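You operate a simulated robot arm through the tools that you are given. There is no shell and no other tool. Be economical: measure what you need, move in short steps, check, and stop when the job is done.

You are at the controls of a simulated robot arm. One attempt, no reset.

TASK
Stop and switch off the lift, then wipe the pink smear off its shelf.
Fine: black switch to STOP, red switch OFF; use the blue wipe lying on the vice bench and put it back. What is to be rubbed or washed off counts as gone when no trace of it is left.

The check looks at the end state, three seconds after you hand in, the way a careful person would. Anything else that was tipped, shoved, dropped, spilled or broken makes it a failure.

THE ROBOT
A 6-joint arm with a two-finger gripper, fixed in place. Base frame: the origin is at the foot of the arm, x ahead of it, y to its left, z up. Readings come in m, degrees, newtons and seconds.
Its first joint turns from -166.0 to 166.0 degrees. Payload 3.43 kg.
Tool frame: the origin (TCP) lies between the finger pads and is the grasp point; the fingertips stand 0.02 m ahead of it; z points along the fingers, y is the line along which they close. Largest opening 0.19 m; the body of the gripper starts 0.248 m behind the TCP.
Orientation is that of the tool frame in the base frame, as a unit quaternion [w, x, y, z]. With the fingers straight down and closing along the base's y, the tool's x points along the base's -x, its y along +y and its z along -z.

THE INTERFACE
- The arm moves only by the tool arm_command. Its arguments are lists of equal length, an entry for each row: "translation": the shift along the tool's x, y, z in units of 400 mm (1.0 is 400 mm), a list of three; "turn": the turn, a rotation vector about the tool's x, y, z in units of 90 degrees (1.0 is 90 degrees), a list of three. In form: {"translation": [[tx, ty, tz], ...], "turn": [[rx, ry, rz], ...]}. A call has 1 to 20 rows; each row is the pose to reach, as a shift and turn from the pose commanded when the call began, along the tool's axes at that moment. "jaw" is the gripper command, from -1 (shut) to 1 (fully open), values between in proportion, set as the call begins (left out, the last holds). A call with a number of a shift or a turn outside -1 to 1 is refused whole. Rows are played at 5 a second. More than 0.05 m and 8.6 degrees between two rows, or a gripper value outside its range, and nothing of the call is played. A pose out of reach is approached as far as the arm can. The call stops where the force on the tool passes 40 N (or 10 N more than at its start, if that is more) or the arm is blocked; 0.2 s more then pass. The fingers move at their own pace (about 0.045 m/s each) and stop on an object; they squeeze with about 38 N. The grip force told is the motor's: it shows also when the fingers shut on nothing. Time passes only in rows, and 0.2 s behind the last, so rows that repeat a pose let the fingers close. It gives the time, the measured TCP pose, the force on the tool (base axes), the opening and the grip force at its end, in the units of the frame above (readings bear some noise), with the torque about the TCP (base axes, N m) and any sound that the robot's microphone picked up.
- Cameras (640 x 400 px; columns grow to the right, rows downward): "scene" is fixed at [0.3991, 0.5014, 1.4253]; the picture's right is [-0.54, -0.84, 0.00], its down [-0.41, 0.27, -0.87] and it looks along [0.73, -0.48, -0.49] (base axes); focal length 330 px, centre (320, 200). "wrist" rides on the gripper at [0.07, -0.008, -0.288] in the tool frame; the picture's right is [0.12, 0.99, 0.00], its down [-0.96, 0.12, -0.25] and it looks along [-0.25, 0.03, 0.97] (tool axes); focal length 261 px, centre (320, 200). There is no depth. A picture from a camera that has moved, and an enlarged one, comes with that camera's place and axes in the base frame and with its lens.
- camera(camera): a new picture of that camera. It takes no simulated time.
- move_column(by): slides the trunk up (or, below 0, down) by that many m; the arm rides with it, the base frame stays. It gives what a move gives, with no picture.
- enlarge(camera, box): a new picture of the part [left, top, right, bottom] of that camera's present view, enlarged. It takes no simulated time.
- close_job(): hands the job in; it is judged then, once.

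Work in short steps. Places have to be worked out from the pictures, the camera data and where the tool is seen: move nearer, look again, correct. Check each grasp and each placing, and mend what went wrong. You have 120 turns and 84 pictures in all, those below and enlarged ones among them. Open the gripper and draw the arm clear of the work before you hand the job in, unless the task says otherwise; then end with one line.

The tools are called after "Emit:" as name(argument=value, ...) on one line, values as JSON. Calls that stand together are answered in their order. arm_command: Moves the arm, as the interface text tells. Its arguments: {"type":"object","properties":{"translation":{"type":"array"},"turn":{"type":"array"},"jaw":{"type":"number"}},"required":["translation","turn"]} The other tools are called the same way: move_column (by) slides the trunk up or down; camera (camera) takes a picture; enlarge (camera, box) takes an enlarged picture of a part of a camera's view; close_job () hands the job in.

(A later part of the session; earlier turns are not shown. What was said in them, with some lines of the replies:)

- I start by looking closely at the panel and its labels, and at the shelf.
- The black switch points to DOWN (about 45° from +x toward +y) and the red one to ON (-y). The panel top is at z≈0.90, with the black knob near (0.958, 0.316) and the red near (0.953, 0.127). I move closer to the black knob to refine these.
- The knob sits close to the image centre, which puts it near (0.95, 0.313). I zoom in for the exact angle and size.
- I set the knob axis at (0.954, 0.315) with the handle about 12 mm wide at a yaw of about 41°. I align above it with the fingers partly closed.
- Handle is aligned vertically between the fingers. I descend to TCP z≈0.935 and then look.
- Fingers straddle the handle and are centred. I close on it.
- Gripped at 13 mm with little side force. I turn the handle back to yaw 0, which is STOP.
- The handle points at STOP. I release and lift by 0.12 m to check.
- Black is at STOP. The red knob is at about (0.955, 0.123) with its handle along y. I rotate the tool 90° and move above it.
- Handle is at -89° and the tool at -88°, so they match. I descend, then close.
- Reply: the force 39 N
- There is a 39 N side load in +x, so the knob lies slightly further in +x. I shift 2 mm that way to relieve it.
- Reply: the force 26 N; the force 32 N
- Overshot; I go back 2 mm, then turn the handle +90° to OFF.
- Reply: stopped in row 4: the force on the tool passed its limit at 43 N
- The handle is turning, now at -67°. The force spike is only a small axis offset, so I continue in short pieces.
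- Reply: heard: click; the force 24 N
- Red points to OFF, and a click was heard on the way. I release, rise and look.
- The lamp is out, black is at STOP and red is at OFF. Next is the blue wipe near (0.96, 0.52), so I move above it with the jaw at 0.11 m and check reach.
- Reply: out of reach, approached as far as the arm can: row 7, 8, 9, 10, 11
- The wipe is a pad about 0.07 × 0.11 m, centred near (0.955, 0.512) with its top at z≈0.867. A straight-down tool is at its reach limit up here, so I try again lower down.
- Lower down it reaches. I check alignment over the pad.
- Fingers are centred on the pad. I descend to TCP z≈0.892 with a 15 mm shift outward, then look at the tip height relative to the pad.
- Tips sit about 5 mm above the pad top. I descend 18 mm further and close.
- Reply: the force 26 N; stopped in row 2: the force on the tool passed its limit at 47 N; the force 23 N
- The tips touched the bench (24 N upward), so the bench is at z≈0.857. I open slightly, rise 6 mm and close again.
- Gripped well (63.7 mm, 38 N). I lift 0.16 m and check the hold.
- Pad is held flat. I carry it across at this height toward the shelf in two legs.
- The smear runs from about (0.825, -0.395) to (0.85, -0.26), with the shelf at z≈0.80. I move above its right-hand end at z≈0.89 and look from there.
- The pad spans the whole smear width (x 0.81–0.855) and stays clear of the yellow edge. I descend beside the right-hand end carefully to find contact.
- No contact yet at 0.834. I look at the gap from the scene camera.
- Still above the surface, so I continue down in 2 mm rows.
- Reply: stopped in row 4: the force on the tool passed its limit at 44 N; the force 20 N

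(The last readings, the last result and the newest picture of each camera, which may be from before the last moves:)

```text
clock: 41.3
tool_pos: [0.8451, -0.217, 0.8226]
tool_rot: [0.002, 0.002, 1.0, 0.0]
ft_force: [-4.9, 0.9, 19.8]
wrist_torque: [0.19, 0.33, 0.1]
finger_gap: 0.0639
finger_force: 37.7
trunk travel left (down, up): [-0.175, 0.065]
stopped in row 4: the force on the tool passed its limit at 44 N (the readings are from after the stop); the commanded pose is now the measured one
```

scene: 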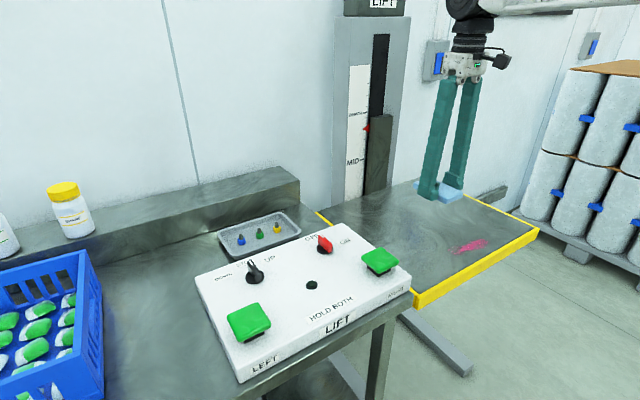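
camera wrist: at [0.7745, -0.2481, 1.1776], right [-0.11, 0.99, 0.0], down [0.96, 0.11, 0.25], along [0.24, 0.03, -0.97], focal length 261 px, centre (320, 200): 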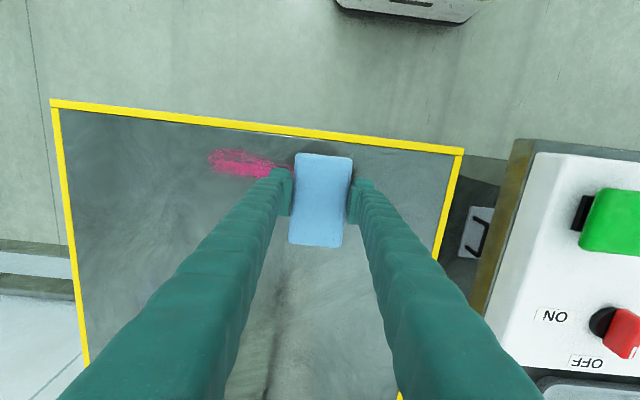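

In contact at z≈0.822 with 20 N. I stroke in -y across the smear at this height.

Emit:
arm_command(translation=[[0, -0.04, 0], [0, -0.09, 0], [0, -0.14, 0], [0, -0.19, 0], [0, -0.24, 0], [0, -0.29, 0], [0, -0.34, 0], [0, -0.39, 0], [0, -0.44, 0], [0, -0.49, 0], [0, -0.53, 0], [0, -0.53, 0]], turn=[[0, 0, 0], [0, 0, 0], [0, 0, 0], [0, 0, 0], [0, 0, 0], [0, 0, 0], [0, 0, 0], [0, 0, 0], [0, 0, 0], [0, 0, 0], [0, 0, 0], [0, 0, 0]])

Emit:
enlarge(camera="scene", box=[400, 180, 520, 280])

```text
clock: 43.9
tool_pos: [0.8443, -0.4282, 0.8213]
tool_rot: [0.001, 0.003, 1.0, -0.001]
ft_force: [2.4, 6.6, 19.1]
wrist_torque: [0.1, -0.03, 0.02]
finger_gap: 0.0637
finger_force: 38.1
trunk travel left (down, up): [-0.175, 0.065]
```

```text
4.00 times, centred on (460, 230) of scene
camera zoom: at [0.3991, 0.5014, 1.4253], right [-0.54, -0.84, 0.0], down [-0.41, 0.27, -0.87], along [0.73, -0.48, -0.49], focal length 1322 px, centre (-240, 80)
```

zoom: 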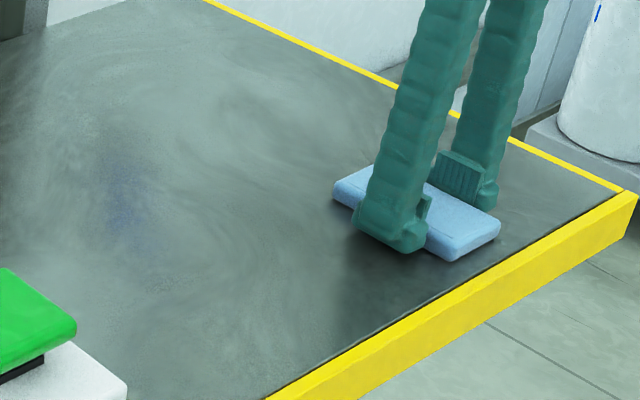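

One stroke removed nearly everything. I run back and forth with small x shifts to catch any traces.

Emit:
arm_command(translation=[[0.015, 0.0, 0], [0.015, 0.05, 0], [0.015, 0.1, 0], [0.015, 0.15, 0], [0.015, 0.2, 0], [0.015, 0.25, 0], [0.015, 0.3, 0], [0.015, 0.35, 0], [0.015, 0.4, 0], [0.015, 0.45, 0], [0.015, 0.5, 0], [0.015, 0.54, 0], [0.015, 0.54, 0]], turn=[[0, 0, 0], [0, 0, 0], [0, 0, 0], [0, 0, 0], [0, 0, 0], [0, 0, 0], [0, 0, 0], [0, 0, 0], [0, 0, 0], [0, 0, 0], [0, 0, 0], [0, 0, 0], [0, 0, 0]])

Emit:
arm_command(translation=[[-0.03, 0.0, 0], [-0.03, -0.05, 0], [-0.03, -0.1, 0], [-0.03, -0.15, 0], [-0.03, -0.2, 0], [-0.03, -0.25, 0], [-0.03, -0.3, 0], [-0.03, -0.35, 0], [-0.03, -0.4, 0], [-0.03, -0.45, 0], [-0.03, -0.5, 0], [-0.03, -0.54, 0], [-0.03, -0.54, 0]], turn=[[0, 0, 0], [0, 0, 0], [0, 0, 0], [0, 0, 0], [0, 0, 0], [0, 0, 0], [0, 0, 0], [0, 0, 0], [0, 0, 0], [0, 0, 0], [0, 0, 0], [0, 0, 0], [0, 0, 0]])

```text
clock: 46.7
tool_pos: [0.8412, -0.2114, 0.8188]
tool_rot: [0.001, 0.001, 1.0, -0.001]
ft_force: [0.9, -0.2, -0.2]
wrist_torque: [0.0, 0.02, -0.01]
finger_gap: 0.0635
finger_force: 38.3
trunk travel left (down, up): [-0.175, 0.065]
```

```text
clock: 49.5
tool_pos: [0.8503, -0.4284, 0.8211]
tool_rot: [0.001, 0.003, 1.0, 0.0]
ft_force: [-0.2, 0.6, 0.0]
wrist_torque: [-0.01, -0.01, 0.01]
finger_gap: 0.0632
finger_force: 37.5
trunk travel left (down, up): [-0.175, 0.065]
```

Contact force has faded, so the pad may have crept up a little in the grip. I lift, move aside and inspect the shelf and the pad.

Emit:
arm_command(translation=[[0, 0, -0.07], [0, 0.05, -0.17], [-0.05, 0.15, -0.27], [-0.1, 0.25, -0.37], [-0.1, 0.35, -0.47], [-0.1, 0.45, -0.55], [-0.1, 0.55, -0.55], [-0.1, 0.65, -0.55], [-0.1, 0.65, -0.55]], turn=[[0, 0, 0], [0, 0, 0], [0, 0, 0], [0, 0, 0], [0, 0, 0], [0, 0, 0], [0, 0, 0], [0, 0, 0], [0, 0, 0]])

Emit:
enlarge(camera="scene", box=[400, 180, 540, 290])

Emit:
enlarge(camera="wrist", box=[90, 70, 350, 250])

Emit:
camera(camera="scene")

```text
refused: row 3 steps farther than a row can; nothing moved
```

```text
3.64 times, centred on (470, 235) of scene
camera zoom: at [0.3991, 0.5014, 1.4253], right [-0.54, -0.84, 0.0], down [-0.41, 0.27, -0.87], along [0.73, -0.48, -0.49], focal length 1202 px, centre (-226, 73)
```

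zoom: 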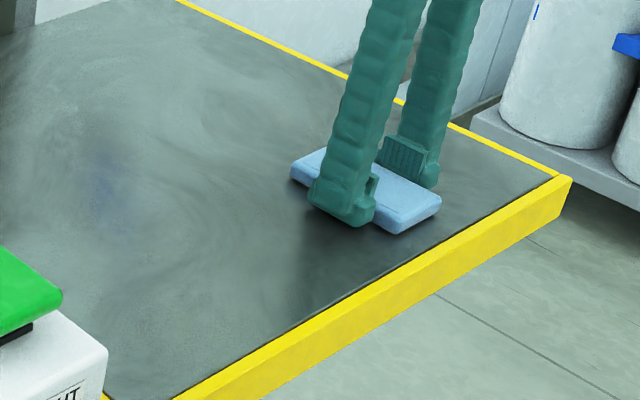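

```text
2.22 times, centred on (220, 160) of wrist
camera zoom: at [0.7801, -0.4364, 1.1083], right [-0.12, 0.99, 0.0], down [0.96, 0.11, 0.25], along [0.25, 0.03, -0.97], focal length 579 px, centre (542, 289)
```

zoom: 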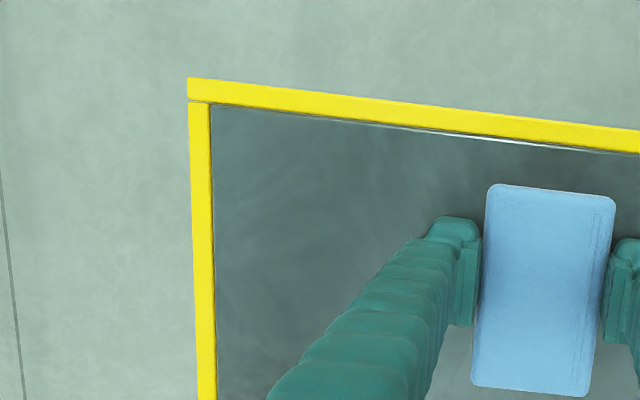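

```text
45 pictures are left
```

scene: 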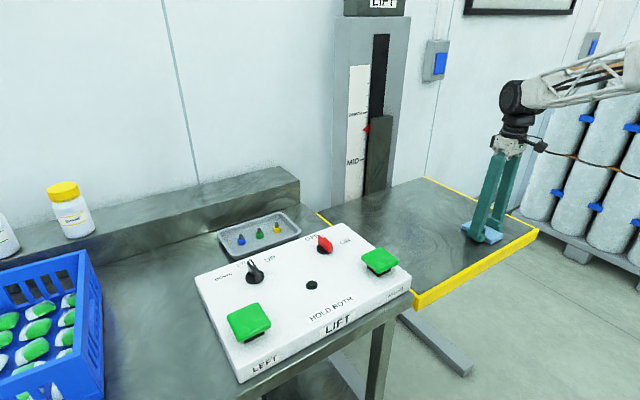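

Redo the lift with smaller rows.

Emit:
arm_command(translation=[[0, 0, -0.05], [0, 0, -0.13], [0, 0, -0.23], [0, 0.04, -0.33], [0, 0.08, -0.42], [0, 0.16, -0.48], [0, 0.26, -0.52], [0, 0.36, -0.54], [0, 0.46, -0.55], [0, 0.56, -0.55], [0, 0.65, -0.55], [0, 0.65, -0.55]], turn=[[0, 0, 0], [0, 0, 0], [0, 0, 0], [0, 0, 0], [0, 0, 0], [0, 0, 0], [0, 0, 0], [0, 0, 0], [0, 0, 0], [0, 0, 0], [0, 0, 0], [0, 0, 0]])

Emit:
enlarge(camera="scene", box=[420, 190, 540, 280])

Emit:
enlarge(camera="wrist", box=[90, 70, 350, 250])

```text
clock: 52.1
tool_pos: [0.8503, -0.1667, 1.043]
tool_rot: [0.0, 0.001, 1.0, -0.001]
ft_force: [0.1, -1.0, 0.0]
wrist_torque: [-0.05, -0.02, -0.03]
finger_gap: 0.0636
finger_force: 37.9
trunk travel left (down, up): [-0.175, 0.065]
```

```text
4.44 times, centred on (480, 235) of scene
camera zoom: at [0.3991, 0.5014, 1.4253], right [-0.54, -0.84, 0.0], down [-0.41, 0.27, -0.87], along [0.73, -0.48, -0.49], focal length 1469 px, centre (-391, 44)
```

zoom: 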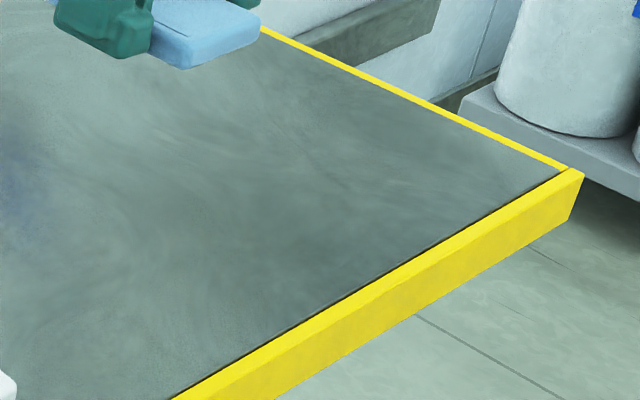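

```text
2.22 times, centred on (220, 160) of wrist
camera zoom: at [0.7804, -0.1751, 1.3299], right [-0.11, 0.99, 0.0], down [0.96, 0.11, 0.25], along [0.25, 0.03, -0.97], focal length 579 px, centre (542, 289)
```

zoom: 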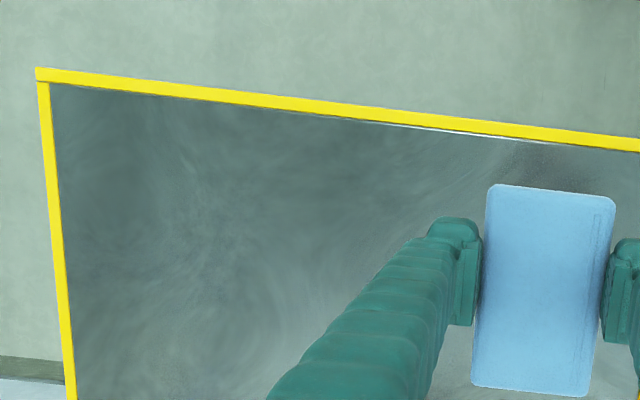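

The smear area looks clean. One tight zoom confirms there is no faint residue.

Emit:
enlarge(camera="wrist", box=[180, 110, 300, 190])

Emit:
enlarge(camera="scene", box=[435, 220, 505, 265])

```text
5.00 times, centred on (240, 150) of wrist
camera zoom: at [0.7804, -0.1751, 1.3299], right [-0.11, 0.99, 0.0], down [0.96, 0.11, 0.25], along [0.25, 0.03, -0.97], focal length 1303 px, centre (720, 450)
```

zoom: 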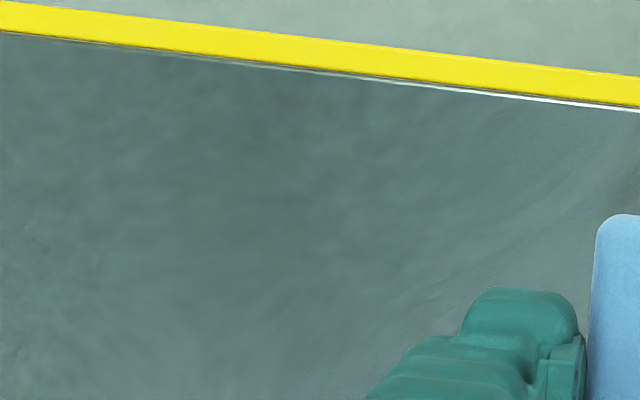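

```text
8.89 times, centred on (470, 242) of scene
camera zoom: at [0.3991, 0.5014, 1.4253], right [-0.54, -0.84, 0.0], down [-0.41, 0.27, -0.87], along [0.73, -0.48, -0.49], focal length 2938 px, centre (-1013, -178)
```

zoom: 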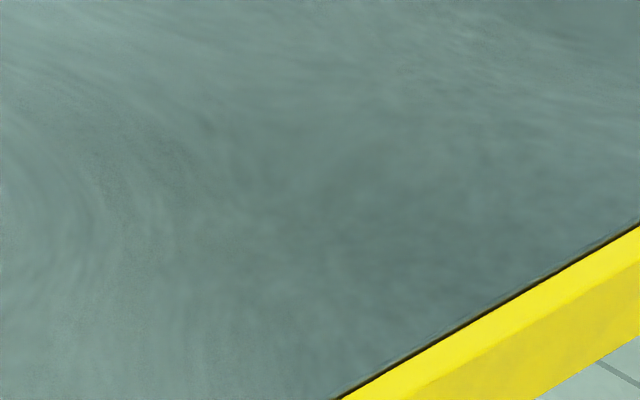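

No trace is left. I carry the pad back over the bench the way it came.

Emit:
arm_command(translation=[[0, 0.1, 0], [0, 0.2, 0], [0, 0.3, 0], [0, 0.4, 0], [0, 0.5, 0], [0, 0.6, 0], [0, 0.7, 0], [0, 0.8, 0], [0, 0.9, 0], [0, 1.0, 0]], turn=[[0, 0, 0], [0, 0, 0], [0, 0, 0], [0, 0, 0], [0, 0, 0], [0, 0, 0], [0, 0, 0], [0, 0, 0], [0, 0, 0], [0, 0, 0]])

Emit:
arm_command(translation=[[-0.02, 0.09, 0], [-0.04, 0.18, 0], [-0.06, 0.27, 0], [-0.08, 0.36, 0], [-0.1, 0.45, 0], [-0.12, 0.54, 0], [-0.14, 0.63, 0], [-0.155, 0.7, 0], [-0.155, 0.7, 0]], turn=[[0, 0, 0], [0, 0, 0], [0, 0, 0], [0, 0, 0], [0, 0, 0], [0, 0, 0], [0, 0, 0], [0, 0, 0], [0, 0, 0]])

Emit:
camera(camera="wrist")

```text
clock: 54.3
tool_pos: [0.8526, 0.2276, 1.0421]
tool_rot: [0.001, 0.002, 1.0, -0.001]
ft_force: [0.4, -0.5, 0.1]
wrist_torque: [0.19, -0.01, 0.0]
finger_gap: 0.0636
finger_force: 38.2
trunk travel left (down, up): [-0.175, 0.065]
```

```text
clock: 56.3
tool_pos: [0.9185, 0.5125, 1.0362]
tool_rot: [0.001, 0.003, 1.0, -0.001]
ft_force: [0.2, -0.5, -1.1]
wrist_torque: [-0.05, 0.02, 0.0]
finger_gap: 0.0636
finger_force: 37.6
trunk travel left (down, up): [-0.175, 0.065]
```

```text
40 pictures are left
camera wrist: at [0.8466, 0.5051, 1.325], right [-0.11, 0.99, 0.0], down [0.96, 0.11, 0.25], along [0.25, 0.03, -0.97], focal length 261 px, centre (320, 200)
```

wrist: 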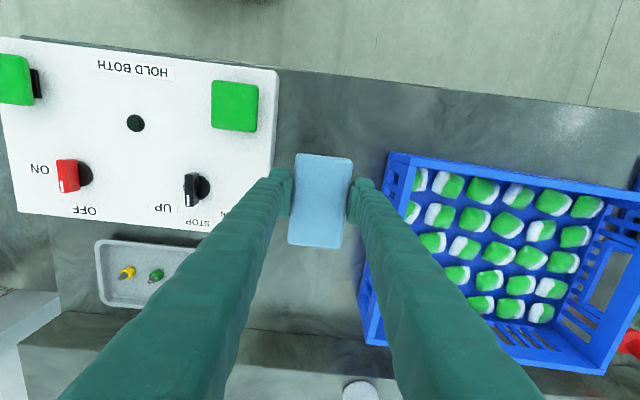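

I descend to z≈0.895 over the original spot, then lower finely.

Emit:
arm_command(translation=[[-0.01, 0, 0.09], [-0.04, 0.003, 0.18], [-0.075, 0.006, 0.26], [-0.085, 0.006, 0.32], [-0.085, 0.006, 0.35], [-0.085, 0.006, 0.35]], turn=[[0, 0, 0], [0, 0, 0], [0, 0, 0], [0, 0, 0], [0, 0, 0], [0, 0, 0]])

Emit:
arm_command(translation=[[0, 0, 0.006], [0, 0, 0.012], [0, 0, 0.018], [0, 0, 0.024], [0, 0, 0.028], [0, 0, 0.028]], turn=[[0, 0, 0], [0, 0, 0], [0, 0, 0], [0, 0, 0], [0, 0, 0], [0, 0, 0]])

```text
clock: 57.7
tool_pos: [0.9516, 0.5137, 0.8992]
tool_rot: [0.0, 0.002, 1.0, -0.001]
ft_force: [-0.1, -1.4, -1.2]
wrist_torque: [-0.02, 0.02, 0.04]
finger_gap: 0.0637
finger_force: 37.7
trunk travel left (down, up): [-0.175, 0.065]
```

```text
clock: 59.1
tool_pos: [0.952, 0.5127, 0.8881]
tool_rot: [0.001, 0.002, 1.0, -0.001]
ft_force: [0.3, 0.0, 0.1]
wrist_torque: [-0.05, 0.04, -0.01]
finger_gap: 0.0636
finger_force: 37.8
trunk travel left (down, up): [-0.175, 0.065]
```

Emit:
arm_command(translation=[[0, 0, 0.004], [0, 0, 0.008], [0, 0, 0.012], [0, 0, 0.015], [0, 0, 0.015]], turn=[[0, 0, 0], [0, 0, 0], [0, 0, 0], [0, 0, 0], [0, 0, 0]])

Emit:
enlarge(camera="scene", box=[90, 260, 230, 370])

```text
clock: 60.3
tool_pos: [0.9508, 0.513, 0.8829]
tool_rot: [0.002, 0.002, 1.0, -0.001]
ft_force: [0.6, 0.2, 0.0]
wrist_torque: [0.0, -0.02, -0.01]
finger_gap: 0.0638
finger_force: 37.5
trunk travel left (down, up): [-0.175, 0.065]
```

```text
3.64 times, centred on (160, 315) of scene
camera zoom: at [0.3991, 0.5014, 1.4253], right [-0.54, -0.84, 0.0], down [-0.41, 0.27, -0.87], along [0.73, -0.48, -0.49], focal length 1202 px, centre (902, -218)
```

zoom: 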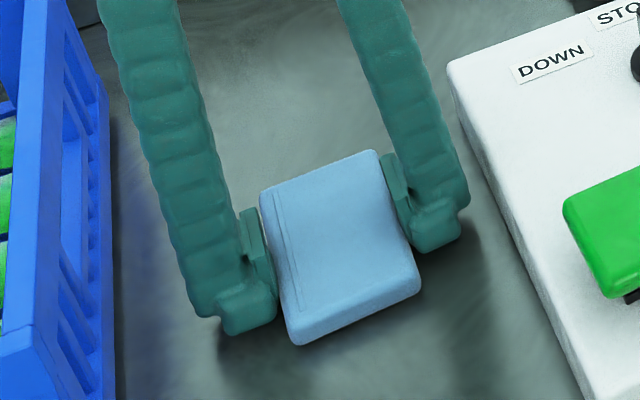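

No contact force yet, so the pad is 1–3 mm up. I lower a little more.

Emit:
arm_command(translation=[[0, 0, 0.003], [0, 0, 0.006], [0, 0, 0.009], [0, 0, 0.009]], turn=[[0, 0, 0], [0, 0, 0], [0, 0, 0], [0, 0, 0]])

```text
clock: 61.3
tool_pos: [0.9517, 0.5152, 0.8805]
tool_rot: [0.002, 0.002, 1.0, -0.001]
ft_force: [1.0, -1.0, 16.2]
wrist_torque: [0.03, 0.02, -0.03]
finger_gap: 0.0637
finger_force: 38.0
trunk travel left (down, up): [-0.175, 0.065]
```

Contact with 16 N, so the pad is on the bench. I release to 0.10 m and then rise straight up.

Emit:
arm_command(translation=[[0, 0, 0], [0, 0, 0], [0, 0, 0], [0, 0, 0], [0, 0, -0.03], [0, 0, -0.1], [0, 0, -0.2], [0.03, 0, -0.3], [0.07, 0, -0.4], [0.12, 0, -0.5], [0.17, 0, -0.6], [0.17, 0, -0.6]], turn=[[0, 0, 0], [0, 0, 0], [0, 0, 0], [0, 0, 0], [0, 0, 0], [0, 0, 0], [0, 0, 0], [0, 0, 0], [0, 0, 0], [0, 0, 0], [0, 0, 0], [0, 0, 0]], jaw=0.05)

Emit:
camera(camera="scene")

Emit:
camera(camera="wrist")

```text
clock: 63.9
tool_pos: [0.8793, 0.5113, 1.1204]
tool_rot: [0.0, 0.003, 1.0, -0.001]
ft_force: [-0.1, -0.7, -1.3]
wrist_torque: [-0.02, -0.01, 0.04]
finger_gap: 0.0997
finger_force: 0.1
trunk travel left (down, up): [-0.175, 0.065]
```

```text
38 pictures are left
```

scene: 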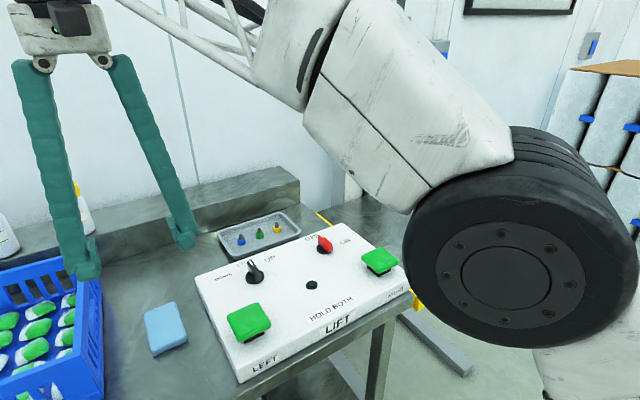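

```text
37 pictures are left
camera wrist: at [0.8089, 0.5041, 1.408], right [-0.11, 0.99, 0.0], down [0.96, 0.11, 0.25], along [0.25, 0.03, -0.97], focal length 261 px, centre (320, 200)
```

wrist: 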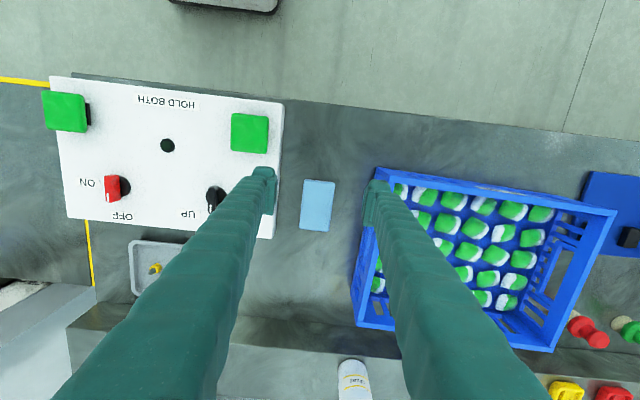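

The pad is back in its place. I draw the arm back to its starting area and open the jaw fully for a final check.

Emit:
arm_command(translation=[[0.04, 0, -0.09], [0.08, 0, -0.17], [0.12, -0.04, -0.24], [0.17, -0.12, -0.3], [0.22, -0.2, -0.34], [0.27, -0.29, -0.38], [0.32, -0.38, -0.38], [0.36, -0.48, -0.38], [0.4, -0.58, -0.38], [0.43, -0.68, -0.38], [0.45, -0.77, -0.38], [0.45, -0.85, -0.38], [0.45, -0.85, -0.38]], turn=[[0, 0, 0], [0, 0, 0], [0, 0, 0], [0, 0, 0], [0, 0, 0], [0, 0, 0], [0, 0, 0], [0, 0, 0], [0, 0, 0], [0, 0, 0], [0, 0, 0], [0, 0, 0], [0, 0, 0]], jaw=1)

Emit:
camera(camera="scene")

Emit:
enlarge(camera="wrist", box=[30, 130, 260, 310])

Emit:
enlarge(camera="scene", box=[190, 210, 420, 390])

```text
clock: 66.7
tool_pos: [0.7019, 0.1756, 1.2696]
tool_rot: [0.001, 0.002, 1.0, -0.001]
ft_force: [-0.3, 0.2, 0.5]
wrist_torque: [0.01, -0.01, -0.02]
finger_gap: 0.1898
finger_force: 0.1
out of reach, approached as far as the arm can: row 1, 2, 3, 4, 5, 6
trunk travel left (down, up): [-0.175, 0.065]
```

```text
36 pictures are left
```

scene: 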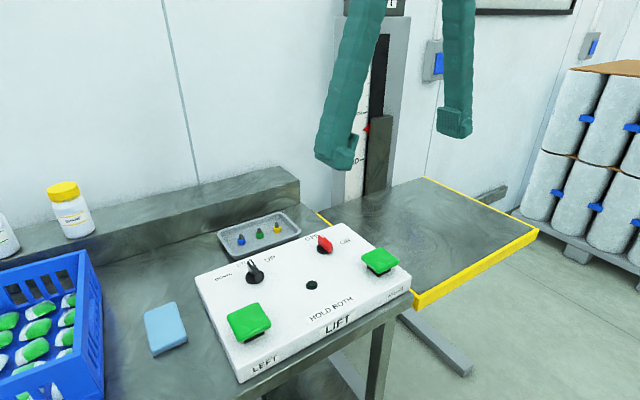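

```text
2.22 times, centred on (145, 220) of wrist
camera zoom: at [0.63, 0.166, 1.5569], right [-0.12, 0.99, 0.0], down [0.96, 0.11, 0.25], along [0.25, 0.03, -0.97], focal length 579 px, centre (709, 156)
```

zoom: 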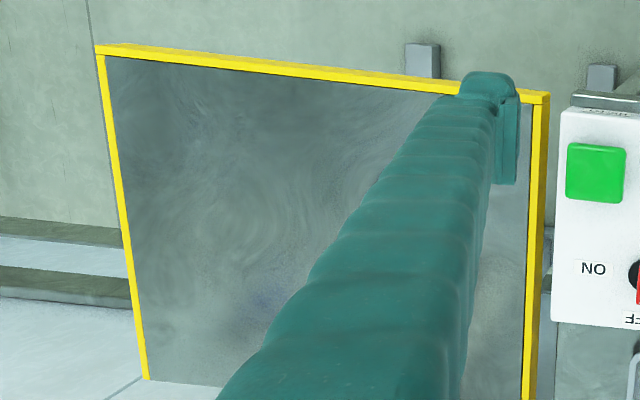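

```text
2.22 times, centred on (305, 300) of scene
camera zoom: at [0.3991, 0.5014, 1.4253], right [-0.54, -0.84, 0.0], down [-0.41, 0.27, -0.87], along [0.73, -0.48, -0.49], focal length 734 px, centre (353, -22)
```

zoom: 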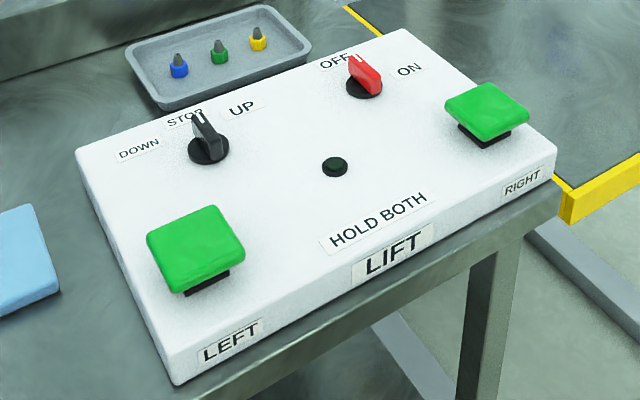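

Everything checks out: black at STOP, red at OFF with the lamp dark, the shelf clean, the wipe back in place and the arm clear. I hand in.

Emit:
close_job()

```text
The job is handed in.
```

The lift is stopped and switched off (black switch at STOP, red at OFF, panel lamp out), the pink smear is gone from the shelf, and the blue wipe is back in its place on the vice bench.
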